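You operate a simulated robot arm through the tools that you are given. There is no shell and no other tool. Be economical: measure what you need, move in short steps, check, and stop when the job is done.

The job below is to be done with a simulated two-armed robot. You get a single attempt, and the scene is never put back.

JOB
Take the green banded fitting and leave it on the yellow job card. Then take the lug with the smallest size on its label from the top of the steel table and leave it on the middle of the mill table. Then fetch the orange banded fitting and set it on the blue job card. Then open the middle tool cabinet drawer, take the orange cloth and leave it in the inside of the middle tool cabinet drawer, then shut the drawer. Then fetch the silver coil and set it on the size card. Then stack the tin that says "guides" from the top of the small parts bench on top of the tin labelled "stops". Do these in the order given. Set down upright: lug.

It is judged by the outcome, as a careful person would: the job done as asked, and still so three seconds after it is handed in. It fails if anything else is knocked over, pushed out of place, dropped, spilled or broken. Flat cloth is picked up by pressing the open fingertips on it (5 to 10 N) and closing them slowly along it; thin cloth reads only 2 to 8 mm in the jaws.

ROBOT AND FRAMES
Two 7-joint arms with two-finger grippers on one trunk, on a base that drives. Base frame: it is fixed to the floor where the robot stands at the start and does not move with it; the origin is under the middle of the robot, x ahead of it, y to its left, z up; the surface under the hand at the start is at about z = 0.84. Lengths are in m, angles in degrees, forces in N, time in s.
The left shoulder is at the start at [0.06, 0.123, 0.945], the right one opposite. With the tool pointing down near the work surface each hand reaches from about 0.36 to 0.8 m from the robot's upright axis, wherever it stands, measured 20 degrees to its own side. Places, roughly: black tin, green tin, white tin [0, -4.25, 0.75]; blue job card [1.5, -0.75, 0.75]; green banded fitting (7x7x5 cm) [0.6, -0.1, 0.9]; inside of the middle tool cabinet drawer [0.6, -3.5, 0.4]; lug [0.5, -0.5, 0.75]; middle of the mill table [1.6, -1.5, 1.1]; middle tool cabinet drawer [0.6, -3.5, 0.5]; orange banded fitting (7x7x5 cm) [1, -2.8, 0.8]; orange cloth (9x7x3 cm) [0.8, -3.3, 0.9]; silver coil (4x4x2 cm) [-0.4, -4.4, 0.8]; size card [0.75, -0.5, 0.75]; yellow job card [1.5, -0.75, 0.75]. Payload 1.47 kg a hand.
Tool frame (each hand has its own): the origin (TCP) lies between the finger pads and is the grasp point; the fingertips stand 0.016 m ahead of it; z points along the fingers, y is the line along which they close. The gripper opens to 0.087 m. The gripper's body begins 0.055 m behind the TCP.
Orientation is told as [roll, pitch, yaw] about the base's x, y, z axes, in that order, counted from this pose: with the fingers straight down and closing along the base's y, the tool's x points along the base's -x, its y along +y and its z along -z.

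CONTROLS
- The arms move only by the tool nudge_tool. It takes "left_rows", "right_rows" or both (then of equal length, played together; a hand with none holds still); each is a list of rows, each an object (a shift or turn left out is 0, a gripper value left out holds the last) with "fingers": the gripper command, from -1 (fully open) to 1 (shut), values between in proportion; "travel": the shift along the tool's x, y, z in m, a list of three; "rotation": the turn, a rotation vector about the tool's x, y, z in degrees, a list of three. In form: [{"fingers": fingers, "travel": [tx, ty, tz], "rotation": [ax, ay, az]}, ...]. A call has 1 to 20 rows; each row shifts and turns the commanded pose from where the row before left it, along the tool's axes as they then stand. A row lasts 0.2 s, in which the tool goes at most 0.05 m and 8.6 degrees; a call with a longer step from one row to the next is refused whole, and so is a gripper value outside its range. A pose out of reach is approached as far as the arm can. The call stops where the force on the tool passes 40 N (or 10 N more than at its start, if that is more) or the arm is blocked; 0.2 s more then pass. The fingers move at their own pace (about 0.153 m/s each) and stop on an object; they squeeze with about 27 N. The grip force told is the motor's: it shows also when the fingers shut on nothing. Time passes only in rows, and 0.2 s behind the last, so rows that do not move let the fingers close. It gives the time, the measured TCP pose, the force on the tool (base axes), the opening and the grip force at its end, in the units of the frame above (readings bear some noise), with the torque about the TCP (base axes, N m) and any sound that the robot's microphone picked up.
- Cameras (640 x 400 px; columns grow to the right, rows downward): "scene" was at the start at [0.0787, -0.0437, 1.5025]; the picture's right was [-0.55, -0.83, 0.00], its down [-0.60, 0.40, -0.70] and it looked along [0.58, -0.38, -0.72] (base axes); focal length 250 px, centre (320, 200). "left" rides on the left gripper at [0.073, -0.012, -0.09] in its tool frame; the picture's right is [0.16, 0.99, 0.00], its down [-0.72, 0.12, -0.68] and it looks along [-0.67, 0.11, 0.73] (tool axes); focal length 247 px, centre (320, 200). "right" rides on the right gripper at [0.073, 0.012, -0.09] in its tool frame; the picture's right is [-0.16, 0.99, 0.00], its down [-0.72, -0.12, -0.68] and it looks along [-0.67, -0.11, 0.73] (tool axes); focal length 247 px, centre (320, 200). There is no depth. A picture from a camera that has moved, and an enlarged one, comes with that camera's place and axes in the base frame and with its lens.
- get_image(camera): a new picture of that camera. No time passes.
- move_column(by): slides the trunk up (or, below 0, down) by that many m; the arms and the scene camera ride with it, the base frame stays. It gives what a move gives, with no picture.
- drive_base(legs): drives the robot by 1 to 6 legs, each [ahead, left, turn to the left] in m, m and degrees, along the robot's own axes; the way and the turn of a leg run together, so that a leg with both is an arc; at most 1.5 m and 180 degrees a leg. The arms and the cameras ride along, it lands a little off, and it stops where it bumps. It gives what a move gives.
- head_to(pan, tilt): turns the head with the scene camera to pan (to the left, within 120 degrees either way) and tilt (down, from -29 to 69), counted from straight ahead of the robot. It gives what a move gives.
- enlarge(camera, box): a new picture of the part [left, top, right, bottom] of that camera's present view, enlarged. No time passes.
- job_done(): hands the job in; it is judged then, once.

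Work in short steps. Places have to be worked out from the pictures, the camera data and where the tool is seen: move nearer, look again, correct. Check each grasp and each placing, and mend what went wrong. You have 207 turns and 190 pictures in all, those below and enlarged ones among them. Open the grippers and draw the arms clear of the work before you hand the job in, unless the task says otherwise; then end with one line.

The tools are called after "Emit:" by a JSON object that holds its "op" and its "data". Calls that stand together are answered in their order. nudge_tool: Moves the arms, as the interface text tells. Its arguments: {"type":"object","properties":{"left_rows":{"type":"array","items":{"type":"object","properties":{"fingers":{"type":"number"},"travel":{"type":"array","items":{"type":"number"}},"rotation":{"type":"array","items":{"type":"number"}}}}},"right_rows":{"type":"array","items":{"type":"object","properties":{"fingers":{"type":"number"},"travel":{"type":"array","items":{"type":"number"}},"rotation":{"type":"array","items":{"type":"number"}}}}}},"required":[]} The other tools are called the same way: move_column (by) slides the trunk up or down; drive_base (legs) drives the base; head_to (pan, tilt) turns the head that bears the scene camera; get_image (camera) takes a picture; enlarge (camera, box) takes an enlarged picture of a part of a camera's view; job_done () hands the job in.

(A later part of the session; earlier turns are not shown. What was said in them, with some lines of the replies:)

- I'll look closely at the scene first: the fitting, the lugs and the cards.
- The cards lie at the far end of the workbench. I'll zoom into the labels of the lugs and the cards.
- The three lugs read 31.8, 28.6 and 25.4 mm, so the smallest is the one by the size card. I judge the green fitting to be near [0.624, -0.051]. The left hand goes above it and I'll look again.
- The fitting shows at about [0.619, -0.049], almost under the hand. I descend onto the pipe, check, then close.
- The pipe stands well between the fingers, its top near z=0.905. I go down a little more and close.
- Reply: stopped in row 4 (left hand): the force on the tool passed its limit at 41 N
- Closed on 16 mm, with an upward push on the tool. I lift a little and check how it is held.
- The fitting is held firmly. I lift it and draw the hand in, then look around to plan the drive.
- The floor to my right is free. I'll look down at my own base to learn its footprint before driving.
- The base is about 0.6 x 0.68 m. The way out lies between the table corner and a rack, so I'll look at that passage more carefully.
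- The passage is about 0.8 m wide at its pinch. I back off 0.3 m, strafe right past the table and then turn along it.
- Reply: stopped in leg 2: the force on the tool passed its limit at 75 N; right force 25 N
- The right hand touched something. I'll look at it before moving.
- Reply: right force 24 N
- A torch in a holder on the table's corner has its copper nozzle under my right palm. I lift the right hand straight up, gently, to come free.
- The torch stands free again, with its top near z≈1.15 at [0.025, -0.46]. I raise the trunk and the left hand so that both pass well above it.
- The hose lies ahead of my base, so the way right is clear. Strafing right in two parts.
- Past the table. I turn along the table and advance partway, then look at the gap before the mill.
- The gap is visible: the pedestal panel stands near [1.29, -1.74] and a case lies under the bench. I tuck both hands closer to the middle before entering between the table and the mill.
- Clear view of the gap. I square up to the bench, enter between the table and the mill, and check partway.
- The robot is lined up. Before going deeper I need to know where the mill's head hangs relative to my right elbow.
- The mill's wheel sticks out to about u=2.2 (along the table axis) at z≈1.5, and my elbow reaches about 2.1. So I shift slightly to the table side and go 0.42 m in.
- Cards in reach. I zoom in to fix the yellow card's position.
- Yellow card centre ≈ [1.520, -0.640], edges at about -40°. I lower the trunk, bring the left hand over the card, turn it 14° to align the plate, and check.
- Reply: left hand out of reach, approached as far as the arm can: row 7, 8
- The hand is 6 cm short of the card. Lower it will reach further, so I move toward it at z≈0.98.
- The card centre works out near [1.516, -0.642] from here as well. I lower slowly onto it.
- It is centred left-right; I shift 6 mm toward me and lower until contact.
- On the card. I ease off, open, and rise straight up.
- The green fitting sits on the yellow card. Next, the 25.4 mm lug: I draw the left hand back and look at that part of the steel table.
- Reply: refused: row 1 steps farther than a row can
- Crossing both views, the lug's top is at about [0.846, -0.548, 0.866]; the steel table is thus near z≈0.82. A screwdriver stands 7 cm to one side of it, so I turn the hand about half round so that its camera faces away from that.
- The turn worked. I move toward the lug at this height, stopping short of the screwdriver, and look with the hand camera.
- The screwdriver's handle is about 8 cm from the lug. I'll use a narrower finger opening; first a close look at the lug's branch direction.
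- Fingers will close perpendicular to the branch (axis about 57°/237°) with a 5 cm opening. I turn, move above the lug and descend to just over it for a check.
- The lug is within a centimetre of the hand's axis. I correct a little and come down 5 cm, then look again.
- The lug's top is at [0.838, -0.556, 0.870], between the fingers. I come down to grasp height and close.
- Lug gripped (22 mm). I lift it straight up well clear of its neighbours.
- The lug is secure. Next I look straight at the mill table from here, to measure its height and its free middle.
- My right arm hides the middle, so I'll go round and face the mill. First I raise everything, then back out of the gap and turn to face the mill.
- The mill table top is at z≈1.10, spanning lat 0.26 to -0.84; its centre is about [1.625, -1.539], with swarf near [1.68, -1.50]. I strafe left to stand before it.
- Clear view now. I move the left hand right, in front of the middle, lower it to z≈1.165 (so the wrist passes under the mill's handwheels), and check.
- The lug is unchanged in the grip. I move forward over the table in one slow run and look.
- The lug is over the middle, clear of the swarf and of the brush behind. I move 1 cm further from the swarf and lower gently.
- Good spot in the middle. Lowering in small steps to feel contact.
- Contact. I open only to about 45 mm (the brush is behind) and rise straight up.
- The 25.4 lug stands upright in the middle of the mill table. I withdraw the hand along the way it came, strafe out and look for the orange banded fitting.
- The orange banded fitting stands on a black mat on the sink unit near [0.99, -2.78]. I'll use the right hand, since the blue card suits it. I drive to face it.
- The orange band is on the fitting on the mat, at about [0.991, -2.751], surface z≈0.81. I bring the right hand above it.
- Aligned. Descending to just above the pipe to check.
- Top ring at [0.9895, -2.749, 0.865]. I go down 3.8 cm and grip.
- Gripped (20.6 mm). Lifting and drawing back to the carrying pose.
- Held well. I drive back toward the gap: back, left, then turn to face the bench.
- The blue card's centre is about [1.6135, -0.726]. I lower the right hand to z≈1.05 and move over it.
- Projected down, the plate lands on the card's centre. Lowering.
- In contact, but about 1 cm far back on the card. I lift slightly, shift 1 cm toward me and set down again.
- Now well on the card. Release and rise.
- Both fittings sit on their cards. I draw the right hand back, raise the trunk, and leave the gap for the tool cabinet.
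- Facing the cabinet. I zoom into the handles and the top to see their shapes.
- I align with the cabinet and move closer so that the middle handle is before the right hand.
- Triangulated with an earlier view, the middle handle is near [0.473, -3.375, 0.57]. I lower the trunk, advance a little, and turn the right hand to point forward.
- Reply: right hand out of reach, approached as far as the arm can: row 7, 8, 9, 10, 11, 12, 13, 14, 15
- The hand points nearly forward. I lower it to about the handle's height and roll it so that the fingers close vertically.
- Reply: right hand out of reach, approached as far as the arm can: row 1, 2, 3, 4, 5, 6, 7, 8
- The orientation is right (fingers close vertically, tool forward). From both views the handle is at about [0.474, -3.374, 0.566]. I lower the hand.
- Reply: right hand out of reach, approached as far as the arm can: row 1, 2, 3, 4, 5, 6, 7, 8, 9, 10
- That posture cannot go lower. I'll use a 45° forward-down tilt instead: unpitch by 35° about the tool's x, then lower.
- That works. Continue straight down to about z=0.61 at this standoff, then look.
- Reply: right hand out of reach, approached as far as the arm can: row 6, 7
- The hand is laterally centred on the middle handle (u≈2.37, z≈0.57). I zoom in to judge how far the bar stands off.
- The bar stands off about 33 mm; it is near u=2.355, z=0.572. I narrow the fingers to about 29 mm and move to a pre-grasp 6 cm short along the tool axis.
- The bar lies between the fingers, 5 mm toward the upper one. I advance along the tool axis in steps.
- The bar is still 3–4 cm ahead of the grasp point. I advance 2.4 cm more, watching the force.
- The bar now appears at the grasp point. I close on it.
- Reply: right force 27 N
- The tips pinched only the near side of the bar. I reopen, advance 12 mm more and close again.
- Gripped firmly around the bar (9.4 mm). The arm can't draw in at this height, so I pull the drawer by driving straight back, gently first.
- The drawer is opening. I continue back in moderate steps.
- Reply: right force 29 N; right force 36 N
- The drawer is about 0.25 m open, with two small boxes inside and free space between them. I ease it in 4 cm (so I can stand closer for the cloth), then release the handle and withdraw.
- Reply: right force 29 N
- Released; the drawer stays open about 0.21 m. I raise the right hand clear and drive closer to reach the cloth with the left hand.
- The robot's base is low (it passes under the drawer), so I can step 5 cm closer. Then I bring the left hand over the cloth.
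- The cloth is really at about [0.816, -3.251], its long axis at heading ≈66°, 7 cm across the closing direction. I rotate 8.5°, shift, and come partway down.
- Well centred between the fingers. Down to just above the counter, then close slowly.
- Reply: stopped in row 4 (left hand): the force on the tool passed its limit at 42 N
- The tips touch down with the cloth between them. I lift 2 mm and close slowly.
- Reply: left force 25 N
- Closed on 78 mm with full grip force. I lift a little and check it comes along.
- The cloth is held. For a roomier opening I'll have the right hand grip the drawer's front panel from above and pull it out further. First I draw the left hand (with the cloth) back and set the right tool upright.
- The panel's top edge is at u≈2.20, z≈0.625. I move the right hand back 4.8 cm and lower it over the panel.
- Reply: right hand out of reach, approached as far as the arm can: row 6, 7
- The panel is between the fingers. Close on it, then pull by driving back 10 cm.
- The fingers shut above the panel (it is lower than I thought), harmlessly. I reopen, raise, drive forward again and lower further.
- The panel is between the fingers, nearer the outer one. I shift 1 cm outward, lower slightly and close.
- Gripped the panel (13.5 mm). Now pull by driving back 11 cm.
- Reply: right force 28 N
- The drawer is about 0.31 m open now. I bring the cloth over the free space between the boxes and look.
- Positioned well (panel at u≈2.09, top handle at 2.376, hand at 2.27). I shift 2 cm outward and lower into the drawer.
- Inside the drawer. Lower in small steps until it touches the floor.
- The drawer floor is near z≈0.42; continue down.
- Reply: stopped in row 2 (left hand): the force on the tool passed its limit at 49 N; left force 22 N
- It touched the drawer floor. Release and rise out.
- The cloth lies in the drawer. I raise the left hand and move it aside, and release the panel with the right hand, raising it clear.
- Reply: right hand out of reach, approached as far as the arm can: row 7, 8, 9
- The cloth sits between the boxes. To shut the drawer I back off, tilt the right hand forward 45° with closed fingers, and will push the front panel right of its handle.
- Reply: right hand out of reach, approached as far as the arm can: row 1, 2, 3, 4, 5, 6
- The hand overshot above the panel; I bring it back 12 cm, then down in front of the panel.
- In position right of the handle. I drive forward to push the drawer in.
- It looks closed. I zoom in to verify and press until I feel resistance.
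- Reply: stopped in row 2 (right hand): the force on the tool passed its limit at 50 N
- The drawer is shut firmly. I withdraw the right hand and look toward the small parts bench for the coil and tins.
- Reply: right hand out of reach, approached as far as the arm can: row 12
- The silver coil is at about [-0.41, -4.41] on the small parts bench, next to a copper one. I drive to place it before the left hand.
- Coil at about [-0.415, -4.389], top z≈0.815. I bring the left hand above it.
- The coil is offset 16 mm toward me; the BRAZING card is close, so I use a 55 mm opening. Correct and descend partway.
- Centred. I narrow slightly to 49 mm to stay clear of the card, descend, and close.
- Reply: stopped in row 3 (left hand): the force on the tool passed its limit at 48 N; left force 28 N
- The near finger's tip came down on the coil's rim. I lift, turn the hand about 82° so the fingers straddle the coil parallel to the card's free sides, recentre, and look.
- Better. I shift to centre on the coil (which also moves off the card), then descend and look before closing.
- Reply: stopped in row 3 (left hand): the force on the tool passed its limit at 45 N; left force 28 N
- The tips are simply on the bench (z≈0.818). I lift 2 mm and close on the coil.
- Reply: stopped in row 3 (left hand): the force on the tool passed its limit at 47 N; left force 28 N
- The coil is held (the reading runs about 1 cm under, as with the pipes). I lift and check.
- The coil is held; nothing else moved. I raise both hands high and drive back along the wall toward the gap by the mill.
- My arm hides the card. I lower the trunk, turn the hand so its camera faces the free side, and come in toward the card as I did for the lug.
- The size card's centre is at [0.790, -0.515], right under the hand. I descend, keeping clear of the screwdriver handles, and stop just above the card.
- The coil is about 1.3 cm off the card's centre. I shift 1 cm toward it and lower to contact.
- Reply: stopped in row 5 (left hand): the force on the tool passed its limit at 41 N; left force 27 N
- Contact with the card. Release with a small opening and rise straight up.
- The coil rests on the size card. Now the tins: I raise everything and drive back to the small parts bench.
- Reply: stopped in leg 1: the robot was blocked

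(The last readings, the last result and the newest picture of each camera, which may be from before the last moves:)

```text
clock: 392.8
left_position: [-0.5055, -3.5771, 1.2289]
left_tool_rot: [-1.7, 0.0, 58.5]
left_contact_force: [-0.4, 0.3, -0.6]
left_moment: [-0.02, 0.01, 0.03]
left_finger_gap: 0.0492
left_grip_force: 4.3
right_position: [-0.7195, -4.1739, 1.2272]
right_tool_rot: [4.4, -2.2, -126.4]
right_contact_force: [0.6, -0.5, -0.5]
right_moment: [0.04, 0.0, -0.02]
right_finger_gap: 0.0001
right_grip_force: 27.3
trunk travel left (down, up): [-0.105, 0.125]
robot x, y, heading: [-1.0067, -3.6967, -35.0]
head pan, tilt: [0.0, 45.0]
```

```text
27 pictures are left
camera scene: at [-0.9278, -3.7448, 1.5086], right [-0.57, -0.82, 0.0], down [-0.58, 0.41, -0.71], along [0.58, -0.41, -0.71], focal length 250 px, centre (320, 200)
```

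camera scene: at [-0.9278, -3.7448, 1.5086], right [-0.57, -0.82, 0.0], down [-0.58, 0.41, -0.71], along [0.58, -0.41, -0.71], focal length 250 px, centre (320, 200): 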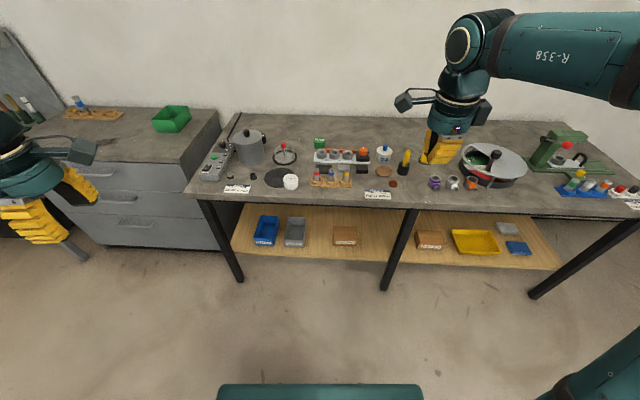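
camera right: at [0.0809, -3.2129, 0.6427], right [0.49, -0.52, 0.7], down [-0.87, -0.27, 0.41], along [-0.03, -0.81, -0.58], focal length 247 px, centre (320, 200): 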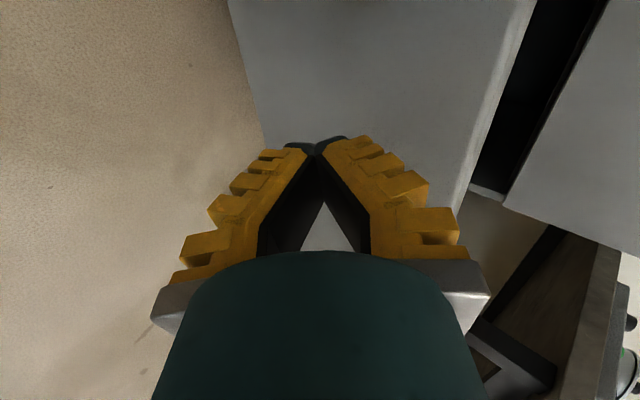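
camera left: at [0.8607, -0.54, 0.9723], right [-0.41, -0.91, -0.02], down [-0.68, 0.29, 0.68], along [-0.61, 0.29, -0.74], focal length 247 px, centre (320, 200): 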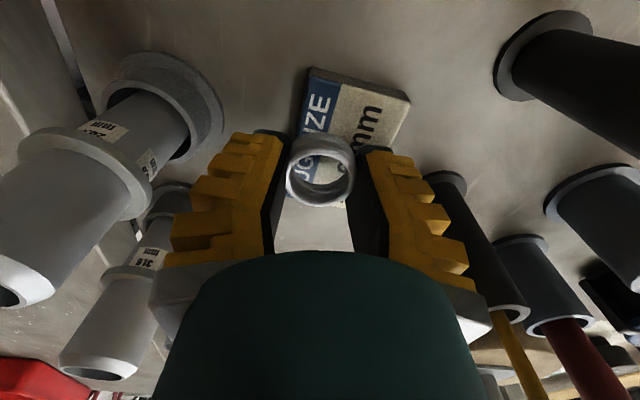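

The turn reported a block at its end, so something may be close behind me. I move forward away from it and then look back.

Emit:
{"op": "drive_base", "data": {"legs": [[0.36, -0.04, 0]]}}

Emit:
{"op": "head_to", "data": {"pan": 120, "tilt": 35}}

Emit:
{"op": "get_image", "data": {"camera": "scene"}}

Emit:
{"op": "head_to", "data": {"pan": -120, "tilt": 35}}

Emit:
{"op": "get_image", "data": {"camera": "scene"}}

```text
clock: 395.1
left_position: [-0.2258, -3.8252, 1.2302]
left_tool_rot: [-1.7, -0.1, 58.2]
left_contact_force: [-0.7, 0.3, 0.2]
left_moment: [0.05, 0.03, 0.01]
left_finger_gap: 0.0491
left_grip_force: 3.8
right_position: [-0.4439, -4.419, 1.2276]
right_tool_rot: [4.2, -2.2, -126.5]
right_contact_force: [0.9, -0.4, -0.8]
right_moment: [-0.01, 0.01, 0.01]
right_finger_gap: 0.0001
right_grip_force: 26.7
trunk travel left (down, up): [-0.105, 0.125]
robot x, y, heading: [-0.73, -3.9379, -35.5]
head pan, tilt: [0.0, 45.0]
```

```text
clock: 397.1
left_position: [-0.2268, -3.8235, 1.2306]
left_tool_rot: [-1.5, -0.1, 58.3]
left_contact_force: [0.0, -0.6, 0.7]
left_moment: [0.02, 0.0, -0.02]
left_finger_gap: 0.0491
left_grip_force: 3.5
right_position: [-0.4443, -4.4178, 1.2272]
right_tool_rot: [4.3, -2.2, -126.4]
right_contact_force: [-0.9, -0.4, 0.6]
right_moment: [0.02, 0.01, 0.0]
right_finger_gap: 0.0001
right_grip_force: 27.1
trunk travel left (down, up): [-0.105, 0.125]
robot x, y, heading: [-0.7304, -3.9363, -35.0]
head pan, tilt: [120.0, 35.0]
```

```text
26 pictures are left
camera scene: at [-0.7088, -3.8547, 1.5235], right [1.0, -0.09, 0.0], down [-0.05, -0.57, -0.82], along [0.08, 0.82, -0.57], focal length 250 px, centre (320, 200)
```

scene: 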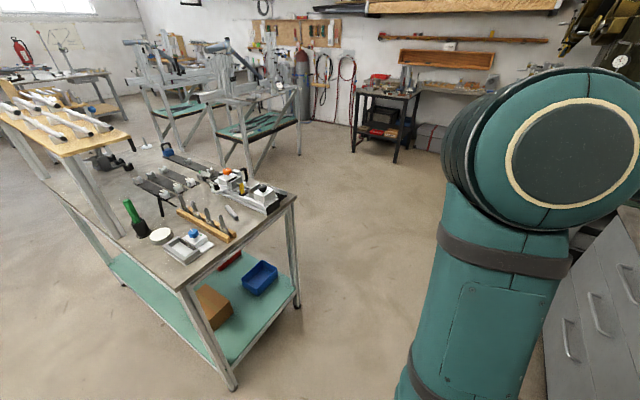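

```text
clock: 400.5
left_position: [-0.2276, -3.8234, 1.2295]
left_tool_rot: [-1.7, -0.1, 58.3]
left_contact_force: [0.0, 0.0, -0.1]
left_moment: [-0.04, 0.01, -0.01]
left_finger_gap: 0.0491
left_grip_force: 4.0
right_position: [-0.4441, -4.4178, 1.2251]
right_tool_rot: [4.2, -2.3, -126.6]
right_contact_force: [-0.3, 1.0, -0.6]
right_moment: [0.02, 0.01, 0.02]
right_finger_gap: 0.0001
right_grip_force: 26.9
trunk travel left (down, up): [-0.105, 0.125]
robot x, y, heading: [-0.7246, -3.9373, -35.1]
head pan, tilt: [-120.0, 35.0]
```

```text
25 pictures are left
camera scene: at [-0.7969, -3.9792, 1.5235], right [-0.42, 0.91, 0.0], down [0.52, 0.24, -0.82], along [-0.74, -0.34, -0.57], focal length 250 px, centre (320, 200)
```

scene: 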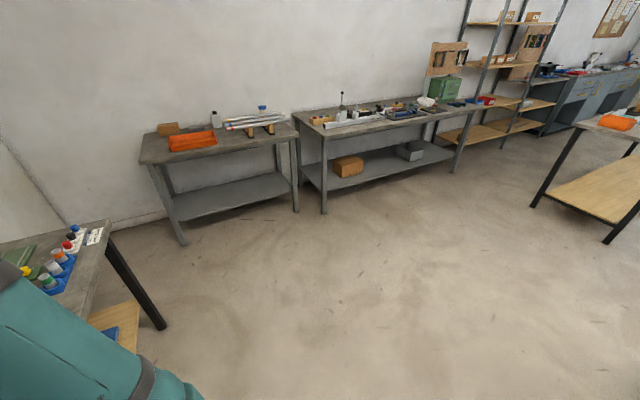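

I had only brushed a table leg behind me; all on it stands as before. Now I look at the tins' labels.

Emit:
{"op": "drive_base", "data": {"legs": [[0.06, 0, 0]]}}

Emit:
{"op": "head_to", "data": {"pan": 5, "tilt": 50}}

Emit:
{"op": "enlarge", "data": {"camera": "scene", "box": [200, 70, 400, 195]}}

```text
clock: 401.5
left_position: [-0.177, -3.8601, 1.2286]
left_tool_rot: [-1.5, 0.0, 58.2]
left_contact_force: [0.5, -0.7, -0.4]
left_moment: [0.02, 0.06, 0.02]
left_finger_gap: 0.0489
left_grip_force: 3.8
right_position: [-0.3948, -4.4538, 1.2265]
right_tool_rot: [4.2, -2.2, -126.6]
right_contact_force: [-0.2, 0.2, 0.6]
right_moment: [0.0, 0.04, 0.03]
right_finger_gap: 0.0
right_grip_force: 27.3
trunk travel left (down, up): [-0.105, 0.125]
robot x, y, heading: [-0.6786, -3.9746, -35.2]
head pan, tilt: [-120.0, 35.0]
```

```text
clock: 403.5
left_position: [-0.1774, -3.8584, 1.2295]
left_tool_rot: [-1.6, 0.0, 58.3]
left_contact_force: [-0.1, 0.5, 0.4]
left_moment: [-0.01, 0.0, 0.0]
left_finger_gap: 0.049
left_grip_force: 3.8
right_position: [-0.3961, -4.4527, 1.2259]
right_tool_rot: [4.2, -2.1, -126.6]
right_contact_force: [-0.5, -0.2, -0.3]
right_moment: [-0.01, 0.02, 0.02]
right_finger_gap: 0.0
right_grip_force: 26.9
trunk travel left (down, up): [-0.105, 0.125]
robot x, y, heading: [-0.6789, -3.9733, -35.4]
head pan, tilt: [5.0, 50.0]
```

```text
3.20 times, centred on (300, 132) of scene
camera zoom: at [-0.6024, -4.0154, 1.5018], right [-0.51, -0.86, 0.0], down [-0.66, 0.39, -0.64], along [0.55, -0.33, -0.77], focal length 800 px, centre (384, 416)
```

zoom: 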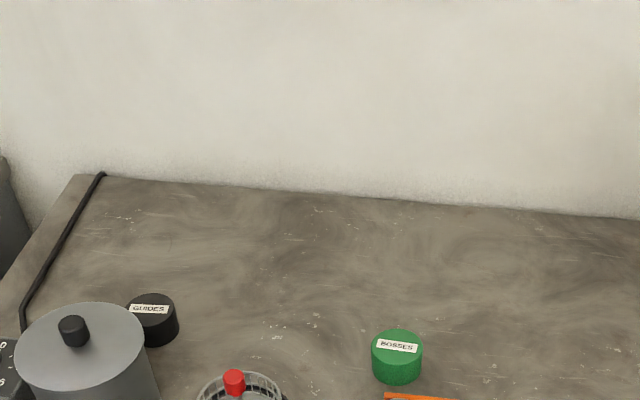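

The black tin is GUIDES; it stands about 1 cm behind the pot, near [0.115, -4.14]. I step 2 cm closer, turn the left hand so the fingers close beside the pot, and move above the tin.

Emit:
{"op": "drive_base", "data": {"legs": [[0.02, 0, 0]]}}

Emit:
{"op": "nudge_tool", "data": {"left_rows": [{"fingers": -1, "rotation": [0, 0, -7]}, {"rotation": [0, 0, -7]}, {"rotation": [0, 0, -7]}, {"rotation": [0, 0, -7]}, {"rotation": [0, 0, -7]}, {"rotation": [0, 0, -7]}, {"travel": [0.0349, -0.025, 0.014]}, {"travel": [0.0349, -0.025, 0.014]}, {"travel": [0.0349, -0.025, 0.014]}, {"travel": [0.0349, -0.025, 0.014]}, {"travel": [0.0349, -0.025, 0.014]}, {"travel": [0.0349, -0.025, 0.014]}, {"travel": [0.0349, -0.025, 0.014]}, {"travel": [0.0349, -0.025, 0.014]}, {"travel": [0.0349, -0.025, 0.014]}, {}]}}

Emit:
{"op": "get_image", "data": {"camera": "left"}}

```text
clock: 404.3
left_position: [-0.1611, -3.8706, 1.2286]
left_tool_rot: [-1.7, 0.0, 58.2]
left_contact_force: [-0.6, 0.4, -0.5]
left_moment: [0.04, 0.01, 0.01]
left_finger_gap: 0.0492
left_grip_force: 4.4
right_position: [-0.3787, -4.4634, 1.2259]
right_tool_rot: [4.2, -2.2, -126.6]
right_contact_force: [0.7, 0.6, 0.2]
right_moment: [-0.01, 0.03, 0.0]
right_finger_gap: 0.0
right_grip_force: 26.8
trunk travel left (down, up): [-0.105, 0.125]
robot x, y, heading: [-0.6619, -3.9818, -34.9]
head pan, tilt: [5.0, 50.0]
```

```text
clock: 407.7
left_position: [0.114, -4.1351, 1.1176]
left_tool_rot: [-1.2, 1.0, 100.2]
left_contact_force: [-0.2, 0.1, -0.7]
left_moment: [-0.04, -0.06, 0.01]
left_finger_gap: 0.087
left_grip_force: 0.1
right_position: [-0.3837, -4.4628, 1.2272]
right_tool_rot: [4.4, -2.3, -126.6]
right_contact_force: [0.2, 0.5, 0.2]
right_moment: [0.0, -0.06, 0.0]
right_finger_gap: 0.0002
right_grip_force: 27.3
trunk travel left (down, up): [-0.105, 0.125]
robot x, y, heading: [-0.6615, -3.983, -35.1]
head pan, tilt: [5.0, 50.0]
```

```text
23 pictures are left
camera left: at [0.1361, -4.2028, 1.2078], right [-0.94, -0.33, -0.02], down [-0.26, 0.7, 0.66], along [-0.21, 0.63, -0.75], focal length 247 px, centre (320, 200)
```

left: 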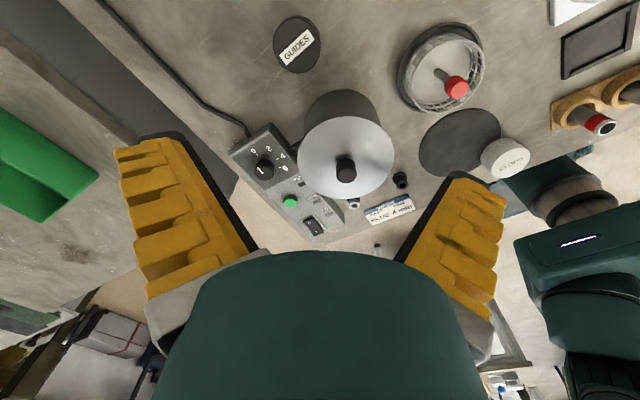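

The tin's top is at about [0.142, -4.138]; the pot is a comfortable 5 cm away from it. Correct and descend partway.

Emit:
{"op": "nudge_tool", "data": {"left_rows": [{"travel": [0.008, -0.027, 0.02]}, {"travel": [0, 0, 0.04]}, {"travel": [0, 0, 0.04]}, {"travel": [0, 0, 0.04]}, {"travel": [0, 0, 0.02]}, {}]}}

Emit:
{"op": "get_image", "data": {"camera": "left"}}

```text
clock: 409.1
left_position: [0.128, -4.1361, 0.9498]
left_tool_rot: [-1.2, 1.1, 100.4]
left_contact_force: [-0.1, 0.2, 0.6]
left_moment: [0.0, 0.0, 0.04]
left_finger_gap: 0.0872
left_grip_force: 0.0
left hand out of reach, approached as far as the arm can: row 1
right_position: [-0.3809, -4.4651, 1.2277]
right_tool_rot: [4.3, -2.2, -126.6]
right_contact_force: [0.1, -0.4, -0.1]
right_moment: [0.01, -0.03, -0.01]
right_finger_gap: 0.0
right_grip_force: 26.6
trunk travel left (down, up): [-0.105, 0.125]
robot x, y, heading: [-0.6606, -3.9818, -35.4]
head pan, tilt: [5.0, 50.0]
```

```text
22 pictures are left
camera left: at [0.151, -4.2045, 1.041], right [-0.94, -0.33, -0.02], down [-0.26, 0.7, 0.66], along [-0.21, 0.63, -0.75], focal length 247 px, centre (320, 200)
```

left: 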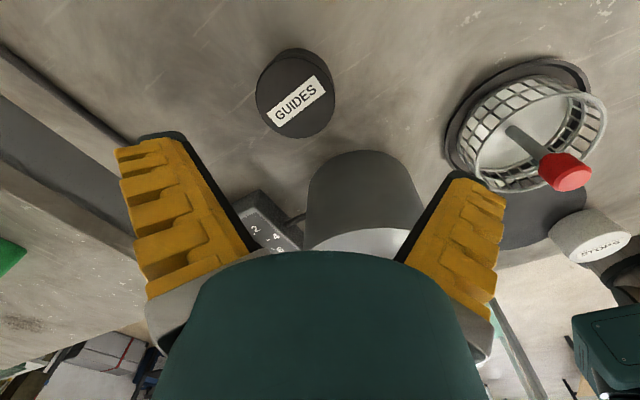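

Emit:
{"op": "nudge_tool", "data": {"left_rows": [{"travel": [0.004, -0.01, 0.015]}, {"travel": [0.0035, -0.009, 0.015]}, {}]}}

Emit:
{"op": "get_image", "data": {"camera": "left"}}

```text
clock: 409.9
left_position: [0.1445, -4.1398, 0.9205]
left_tool_rot: [-1.2, 1.0, 100.2]
left_contact_force: [-0.3, -0.4, -0.5]
left_moment: [0.02, 0.01, 0.0]
left_finger_gap: 0.0871
left_grip_force: 0.1
left hand out of reach, approached as far as the arm can: row 2
right_position: [-0.3803, -4.4641, 1.2262]
right_tool_rot: [4.2, -2.2, -126.6]
right_contact_force: [0.8, -0.8, 0.1]
right_moment: [0.01, 0.01, 0.0]
right_finger_gap: 0.0001
right_grip_force: 26.9
trunk travel left (down, up): [-0.105, 0.125]
robot x, y, heading: [-0.66, -3.9845, -35.4]
head pan, tilt: [5.0, 50.0]
```

```text
21 pictures are left
camera left: at [0.1675, -4.2064, 1.0114], right [-0.94, -0.33, -0.02], down [-0.26, 0.7, 0.66], along [-0.21, 0.63, -0.75], focal length 247 px, centre (320, 200)
```

left: 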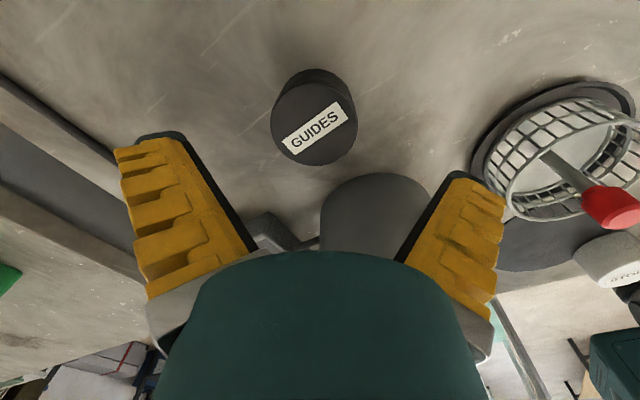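

Aligned over the tin. Descend to grasp height and close.

Emit:
{"op": "nudge_tool", "data": {"left_rows": [{"travel": [0.003, 0, 0.03]}, {"travel": [0, -0.002, 0.025]}, {"travel": [0, 0, 0.013]}, {}]}}

Emit:
{"op": "get_image", "data": {"camera": "left"}}

```text
clock: 410.9
left_position: [0.1449, -4.1394, 0.8524]
left_tool_rot: [-1.2, 1.1, 100.2]
left_contact_force: [0.3, 0.9, -0.9]
left_moment: [-0.01, 0.01, -0.04]
left_finger_gap: 0.0872
left_grip_force: 0.1
left hand out of reach, approached as far as the arm can: row 2
right_position: [-0.38, -4.4632, 1.2273]
right_tool_rot: [4.4, -2.2, -126.5]
right_contact_force: [0.0, 0.2, 0.8]
right_moment: [-0.02, -0.01, 0.03]
right_finger_gap: 0.0
right_grip_force: 27.7
trunk travel left (down, up): [-0.105, 0.125]
robot x, y, heading: [-0.6659, -3.9799, -35.1]
head pan, tilt: [5.0, 50.0]
```

```text
20 pictures are left
camera left: at [0.166, -4.2074, 0.9442], right [-0.94, -0.33, -0.02], down [-0.26, 0.7, 0.66], along [-0.21, 0.63, -0.75], focal length 247 px, centre (320, 200)
```

left: 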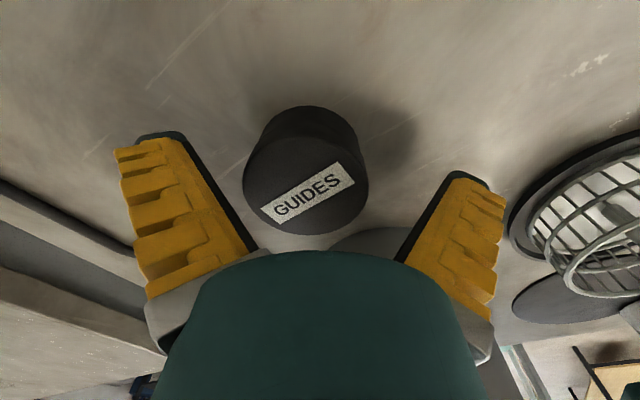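

The tin is between the fingers; I lower 1.2 cm more for a fuller grip and close gently.

Emit:
{"op": "nudge_tool", "data": {"left_rows": [{"travel": [0, -0.003, 0.006]}, {"travel": [0, 0, 0.006]}, {"fingers": -0.7}, {"fingers": -0.4}, {"fingers": 0}, {"fingers": 1}, {}, {}]}}

```text
clock: 412.7
left_position: [0.1433, -4.1356, 0.8408]
left_tool_rot: [-1.3, 1.1, 100.2]
left_contact_force: [0.4, -0.3, -0.2]
left_moment: [-0.03, 0.02, -0.05]
left_finger_gap: 0.0565
left_grip_force: 27.6
left hand out of reach, approached as far as the arm can: row 1
right_position: [-0.38, -4.464, 1.2267]
right_tool_rot: [4.3, -2.2, -126.6]
right_contact_force: [0.2, 0.2, -0.9]
right_moment: [0.01, 0.01, -0.02]
right_finger_gap: 0.0
right_grip_force: 27.2
trunk travel left (down, up): [-0.105, 0.125]
robot x, y, heading: [-0.6608, -3.9823, -35.3]
head pan, tilt: [5.0, 50.0]
```

Gripped (56.5 mm). I lift it high and carry it over to the STOPS tin.

Emit:
{"op": "nudge_tool", "data": {"left_rows": [{"travel": [0, 0, -0.02]}, {"travel": [0, 0, -0.04]}, {"travel": [0, 0, -0.04]}, {"travel": [0, 0.01, -0.04]}, {"travel": [0, 0.02, -0.04]}, {"travel": [0, 0.02, -0.04]}, {"travel": [-0.0126, 0.0393, 0]}, {"travel": [-0.0126, 0.0393, 0]}, {"travel": [-0.0126, 0.0393, 0]}, {"travel": [-0.0126, 0.0393, 0]}, {"travel": [-0.0126, 0.0393, 0]}, {"travel": [-0.0126, 0.0393, 0]}, {"travel": [-0.0126, 0.0393, 0]}, {"travel": [-0.0253, 0.028, 0]}, {}]}}

Emit:
{"op": "get_image", "data": {"camera": "left"}}

Emit:
{"op": "enlarge", "data": {"camera": "scene", "box": [200, 110, 360, 230]}}

```text
clock: 415.9
left_position: [-0.2302, -4.0837, 1.0492]
left_tool_rot: [-1.1, 1.1, 100.4]
left_contact_force: [0.2, 0.2, -1.1]
left_moment: [0.01, 0.02, 0.01]
left_finger_gap: 0.0567
left_grip_force: 26.8
right_position: [-0.3802, -4.4637, 1.2273]
right_tool_rot: [4.1, -2.2, -126.6]
right_contact_force: [-0.1, -0.8, 0.3]
right_moment: [0.0, -0.01, 0.0]
right_finger_gap: 0.0
right_grip_force: 26.8
trunk travel left (down, up): [-0.105, 0.125]
robot x, y, heading: [-0.6662, -3.9825, -35.2]
head pan, tilt: [5.0, 50.0]
```

```text
19 pictures are left
camera left: at [-0.2086, -4.1514, 1.1404], right [-0.94, -0.33, -0.02], down [-0.26, 0.7, 0.66], along [-0.21, 0.63, -0.75], focal length 247 px, centre (320, 200)
```

left: 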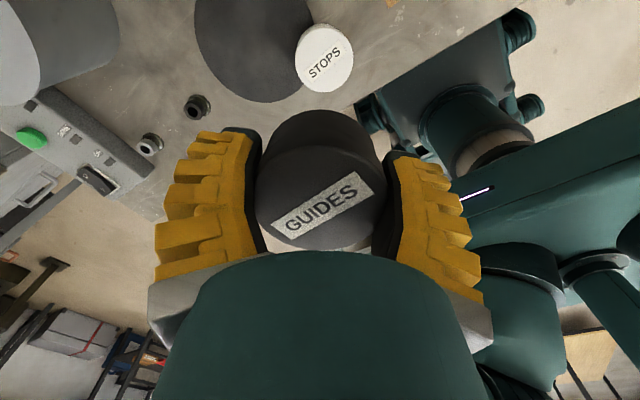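

```text
3.33 times, centred on (280, 170) of scene
camera zoom: at [-0.586, -4.0274, 1.5017], right [-0.5, -0.86, 0.0], down [-0.66, 0.39, -0.64], along [0.55, -0.32, -0.77], focal length 834 px, centre (453, 300)
```

zoom: 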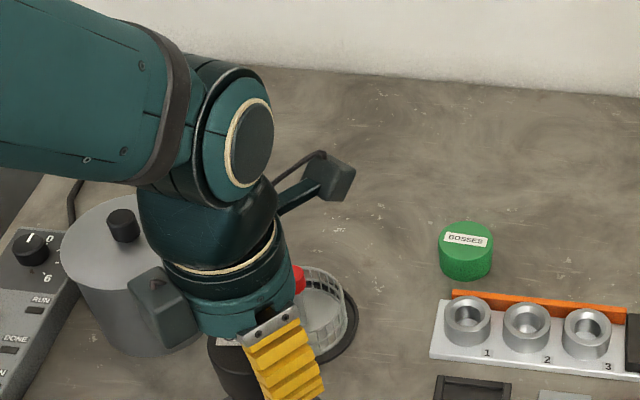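

The STOPS tin's top is at [-0.229, -4.094]. I shift 8 mm and descend to just above it.

Emit:
{"op": "nudge_tool", "data": {"left_rows": [{"travel": [0.008, 0, 0.03]}, {"travel": [0, 0, 0.04]}, {"travel": [0, 0, 0.04]}, {"travel": [0, 0, 0.035]}, {}]}}

Emit:
{"op": "head_to", "data": {"pan": 15, "tilt": 55}}

Emit:
{"op": "get_image", "data": {"camera": "scene"}}

Emit:
{"op": "get_image", "data": {"camera": "left"}}

```text
clock: 417.1
left_position: [-0.2248, -4.0961, 0.9057]
left_tool_rot: [-1.2, 1.1, 100.3]
left_contact_force: [-0.1, -1.4, -2.8]
left_moment: [0.0, -0.01, 0.02]
left_finger_gap: 0.0568
left_grip_force: 27.3
right_position: [-0.3805, -4.4636, 1.2256]
right_tool_rot: [4.3, -2.2, -126.6]
right_contact_force: [-0.2, 0.1, 0.1]
right_moment: [0.02, 0.01, -0.01]
right_finger_gap: 0.0002
right_grip_force: 27.1
trunk travel left (down, up): [-0.105, 0.125]
robot x, y, heading: [-0.6658, -3.9835, -35.2]
head pan, tilt: [5.0, 50.0]
```

```text
clock: 417.8
left_position: [-0.2243, -4.0969, 0.9076]
left_tool_rot: [-1.3, 1.1, 100.2]
left_contact_force: [0.7, 0.3, -1.5]
left_moment: [-0.01, 0.01, -0.02]
left_finger_gap: 0.0567
left_grip_force: 27.0
right_position: [-0.3803, -4.463, 1.2264]
right_tool_rot: [4.3, -2.2, -126.6]
right_contact_force: [-0.6, -0.5, 0.9]
right_moment: [-0.03, 0.05, -0.01]
right_finger_gap: 0.0001
right_grip_force: 27.0
trunk travel left (down, up): [-0.105, 0.125]
robot x, y, heading: [-0.6631, -3.9809, -35.1]
head pan, tilt: [15.0, 55.0]
```

```text
17 pictures are left
camera scene: at [-0.5853, -4.0128, 1.4953], right [-0.35, -0.94, 0.0], down [-0.77, 0.28, -0.57], along [0.54, -0.2, -0.82], focal length 250 px, centre (320, 200)
```

scene: 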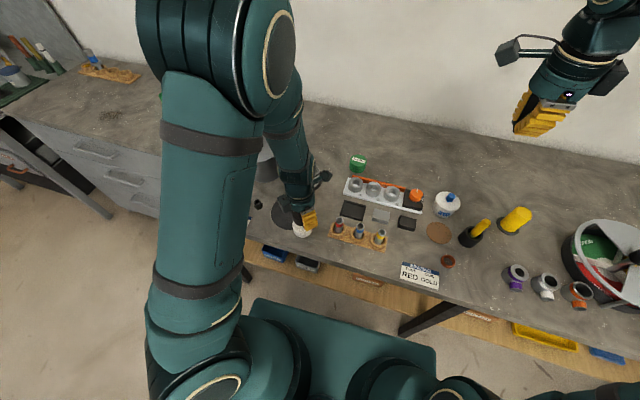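

```text
16 pictures are left
camera left: at [-0.2023, -4.1649, 0.997], right [-0.94, -0.33, -0.02], down [-0.26, 0.7, 0.66], along [-0.21, 0.63, -0.75], focal length 247 px, centre (320, 200)
```

left: 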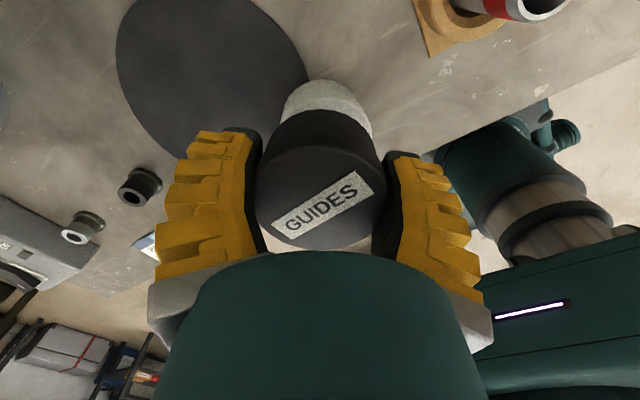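

Comparing rims, the lower tin is offset by (-7, +4) mm in the tool frame. I correct that and lower carefully.

Emit:
{"op": "nudge_tool", "data": {"left_rows": [{"travel": [-0.007, 0.004, 0]}, {"travel": [0, 0, 0.015]}, {"travel": [0, 0, 0.006]}, {}]}}

Emit:
{"op": "enlarge", "data": {"camera": "scene", "box": [270, 190, 340, 250]}}

Emit:
{"op": "get_image", "data": {"camera": "left"}}

```text
clock: 418.8
left_position: [-0.229, -4.0905, 0.8851]
left_tool_rot: [-1.2, 1.1, 100.2]
left_contact_force: [0.3, 1.3, -1.0]
left_moment: [-0.02, -0.01, 0.01]
left_finger_gap: 0.0564
left_grip_force: 27.1
right_position: [-0.3794, -4.4639, 1.2274]
right_tool_rot: [4.2, -2.2, -126.7]
right_contact_force: [0.2, 0.2, 0.5]
right_moment: [0.0, 0.0, 0.02]
right_finger_gap: 0.0
right_grip_force: 27.2
trunk travel left (down, up): [-0.105, 0.125]
robot x, y, heading: [-0.6641, -3.982, -35.3]
head pan, tilt: [15.0, 55.0]
```

```text
6.67 times, centred on (305, 220) of scene
camera zoom: at [-0.5851, -4.0129, 1.4952], right [-0.35, -0.94, 0.0], down [-0.77, 0.28, -0.57], along [0.54, -0.2, -0.82], focal length 1667 px, centre (420, 67)
```

zoom: 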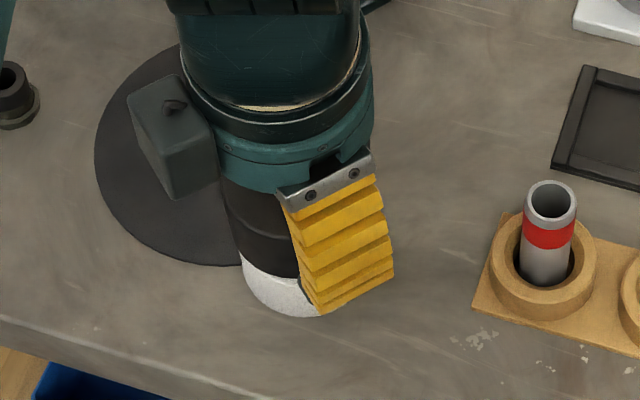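

```text
14 pictures are left
camera left: at [-0.2072, -4.1579, 0.9774], right [-0.94, -0.33, -0.02], down [-0.26, 0.7, 0.66], along [-0.21, 0.63, -0.75], focal length 247 px, centre (320, 200)
```

left: 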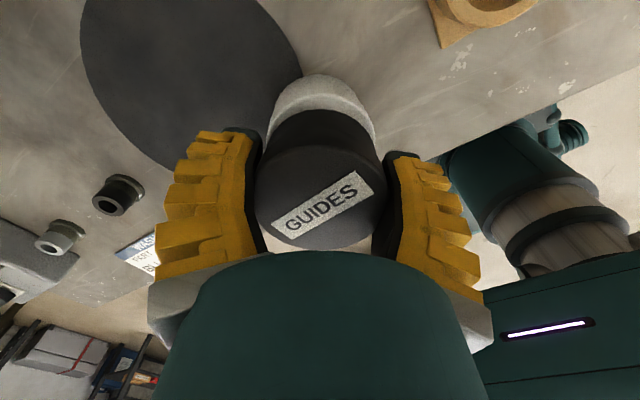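

Well aligned now. Lower until contact.

Emit:
{"op": "nudge_tool", "data": {"left_rows": [{"travel": [0, 0, 0.004]}, {"travel": [0, 0, 0.003]}, {}]}}

```text
clock: 419.6
left_position: [-0.2304, -4.0899, 0.8794]
left_tool_rot: [-1.2, 1.1, 100.2]
left_contact_force: [0.3, -0.7, 6.6]
left_moment: [-0.13, -0.2, -0.03]
left_finger_gap: 0.0568
left_grip_force: 27.2
right_position: [-0.3806, -4.4637, 1.2279]
right_tool_rot: [4.3, -2.2, -126.6]
right_contact_force: [-0.2, -0.7, 0.6]
right_moment: [0.01, 0.01, 0.04]
right_finger_gap: 0.0
right_grip_force: 27.6
trunk travel left (down, up): [-0.105, 0.125]
robot x, y, heading: [-0.662, -3.9795, -35.1]
head pan, tilt: [15.0, 55.0]
```

Contact (6.6 N). Open gradually and rise straight up.

Emit:
{"op": "nudge_tool", "data": {"left_rows": [{"travel": [0, 0, 0.001]}, {"fingers": -0.4}, {"fingers": -0.6}, {"fingers": -0.8}, {"fingers": -1}, {}, {}, {"travel": [0, 0, -0.015]}, {"travel": [0, 0, -0.03]}, {"travel": [0, 0, -0.04]}, {"travel": [0, 0, -0.04]}, {"travel": [0, 0, -0.04]}, {}]}}

Emit:
{"op": "get_image", "data": {"camera": "left"}}

Emit:
{"op": "enlarge", "data": {"camera": "scene", "box": [260, 180, 350, 250]}}

```text
clock: 422.4
left_position: [-0.2343, -4.0872, 1.0434]
left_tool_rot: [-1.1, 1.1, 100.1]
left_contact_force: [0.8, -0.3, 0.3]
left_moment: [0.01, 0.0, -0.01]
left_finger_gap: 0.087
left_grip_force: 0.1
right_position: [-0.3796, -4.4638, 1.2263]
right_tool_rot: [4.2, -2.2, -126.5]
right_contact_force: [1.1, -0.3, 0.4]
right_moment: [0.02, 0.04, -0.03]
right_finger_gap: 0.0002
right_grip_force: 27.1
trunk travel left (down, up): [-0.105, 0.125]
robot x, y, heading: [-0.6613, -3.9844, -35.5]
head pan, tilt: [15.0, 55.0]
```

```text
13 pictures are left
camera left: at [-0.2119, -4.1547, 1.1351], right [-0.94, -0.33, -0.02], down [-0.26, 0.7, 0.66], along [-0.21, 0.63, -0.75], focal length 247 px, centre (320, 200)
```

left: 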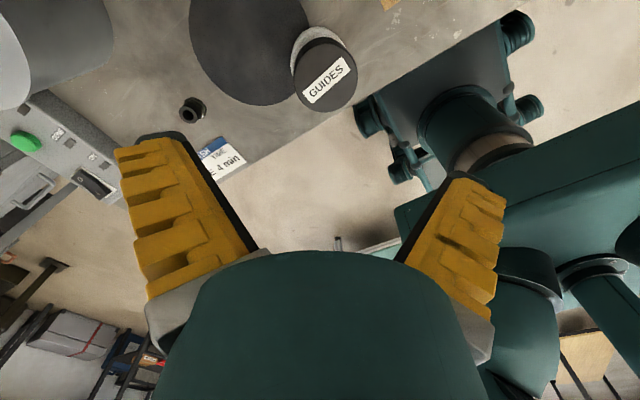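

```text
5.71 times, centred on (305, 215) of scene
camera zoom: at [-0.5847, -4.013, 1.4952], right [-0.35, -0.94, 0.0], down [-0.77, 0.28, -0.57], along [0.54, -0.2, -0.82], focal length 1429 px, centre (406, 114)
```

zoom: 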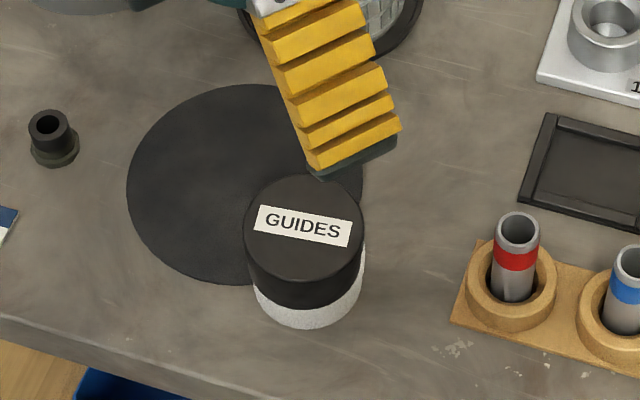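

GUIDES stands squarely on STOPS. I open the right gripper, raise both hands, back away slightly, and take a last look.

Emit:
{"op": "nudge_tool", "data": {"left_rows": [{"travel": [0, 0, -0.04]}, {"travel": [0, 0, -0.04]}, {"travel": [0, 0, -0.04]}, {}, {}], "right_rows": [{"fingers": -1, "travel": [0, 0, -0.02]}, {"travel": [0, 0, -0.02]}, {}, {}, {}]}}

Emit:
{"op": "drive_base", "data": {"legs": [[-0.2, 0, 0]]}}

Emit:
{"op": "head_to", "data": {"pan": 25, "tilt": 42}}

Emit:
{"op": "get_image", "data": {"camera": "scene"}}

```text
clock: 423.6
left_position: [-0.2373, -4.0846, 1.1622]
left_tool_rot: [-0.8, 1.5, 100.4]
left_contact_force: [0.0, -0.3, -0.3]
left_moment: [-0.02, 0.0, 0.01]
left_finger_gap: 0.0871
left_grip_force: 0.1
right_position: [-0.3813, -4.4587, 1.2691]
right_tool_rot: [4.3, -2.2, -126.7]
right_contact_force: [0.5, -0.3, -0.9]
right_moment: [-0.02, -0.04, 0.02]
right_finger_gap: 0.0872
right_grip_force: 0.0
trunk travel left (down, up): [-0.105, 0.125]
robot x, y, heading: [-0.6624, -3.9796, -35.3]
head pan, tilt: [15.0, 55.0]
```

```text
clock: 425.2
left_position: [-0.4057, -3.9668, 1.1615]
left_tool_rot: [-0.9, 1.3, 100.2]
left_contact_force: [-0.2, 0.2, 0.2]
left_moment: [0.01, -0.03, -0.04]
left_finger_gap: 0.0871
left_grip_force: 0.1
right_position: [-0.5512, -4.3417, 1.2691]
right_tool_rot: [4.3, -2.3, -126.8]
right_contact_force: [-0.5, 0.4, -0.3]
right_moment: [0.01, 0.0, 0.01]
right_finger_gap: 0.087
right_grip_force: 0.0
trunk travel left (down, up): [-0.105, 0.125]
robot x, y, heading: [-0.8276, -3.8652, -35.5]
head pan, tilt: [15.0, 55.0]
```

```text
clock: 426.0
left_position: [-0.4034, -3.9686, 1.162]
left_tool_rot: [-0.9, 1.3, 100.1]
left_contact_force: [-0.5, 1.1, -0.1]
left_moment: [0.0, -0.02, -0.03]
left_finger_gap: 0.0871
left_grip_force: 0.2
right_position: [-0.5503, -4.3408, 1.2684]
right_tool_rot: [4.2, -2.2, -126.9]
right_contact_force: [0.2, -0.5, -0.5]
right_moment: [0.0, 0.02, -0.01]
right_finger_gap: 0.0871
right_grip_force: 0.2
trunk travel left (down, up): [-0.105, 0.125]
robot x, y, heading: [-0.8251, -3.8618, -35.7]
head pan, tilt: [25.0, 42.0]
```

```text
11 pictures are left
camera scene: at [-0.7372, -3.8847, 1.5129], right [-0.18, -0.98, 0.0], down [-0.66, 0.12, -0.74], along [0.73, -0.14, -0.67], focal length 250 px, centre (320, 200)
```

scene: 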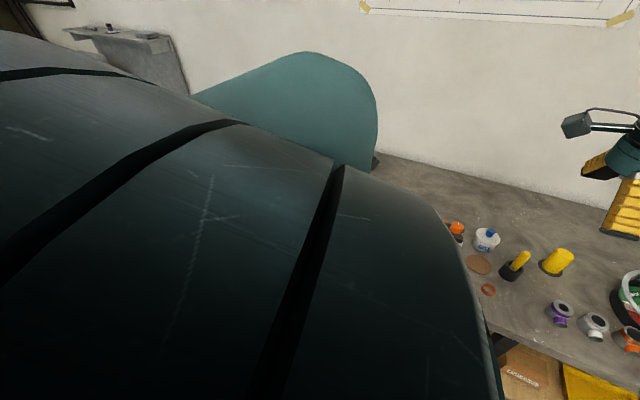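

Emit:
{"op": "get_image", "data": {"camera": "left"}}

```text
10 pictures are left
camera left: at [-0.3817, -4.0363, 1.2532], right [-0.94, -0.33, -0.01], down [-0.25, 0.7, 0.66], along [-0.21, 0.63, -0.75], focal length 247 px, centre (320, 200)
```

left: 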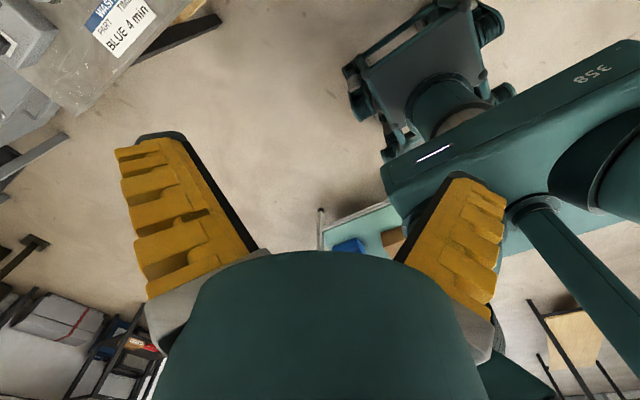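

The hands are open and clear of the bench, and every placement was checked as it was made. Handing in.

Emit:
{"op": "job_done", "data": {}}

```text
The job is handed in.
```

All six jobs were done in the order given, and I checked each placement by camera as I made it. Along the way I brushed the leg of the table behind the robot and the welding torch on the steel table. Both looked upright afterwards, though the table may have shifted slightly.
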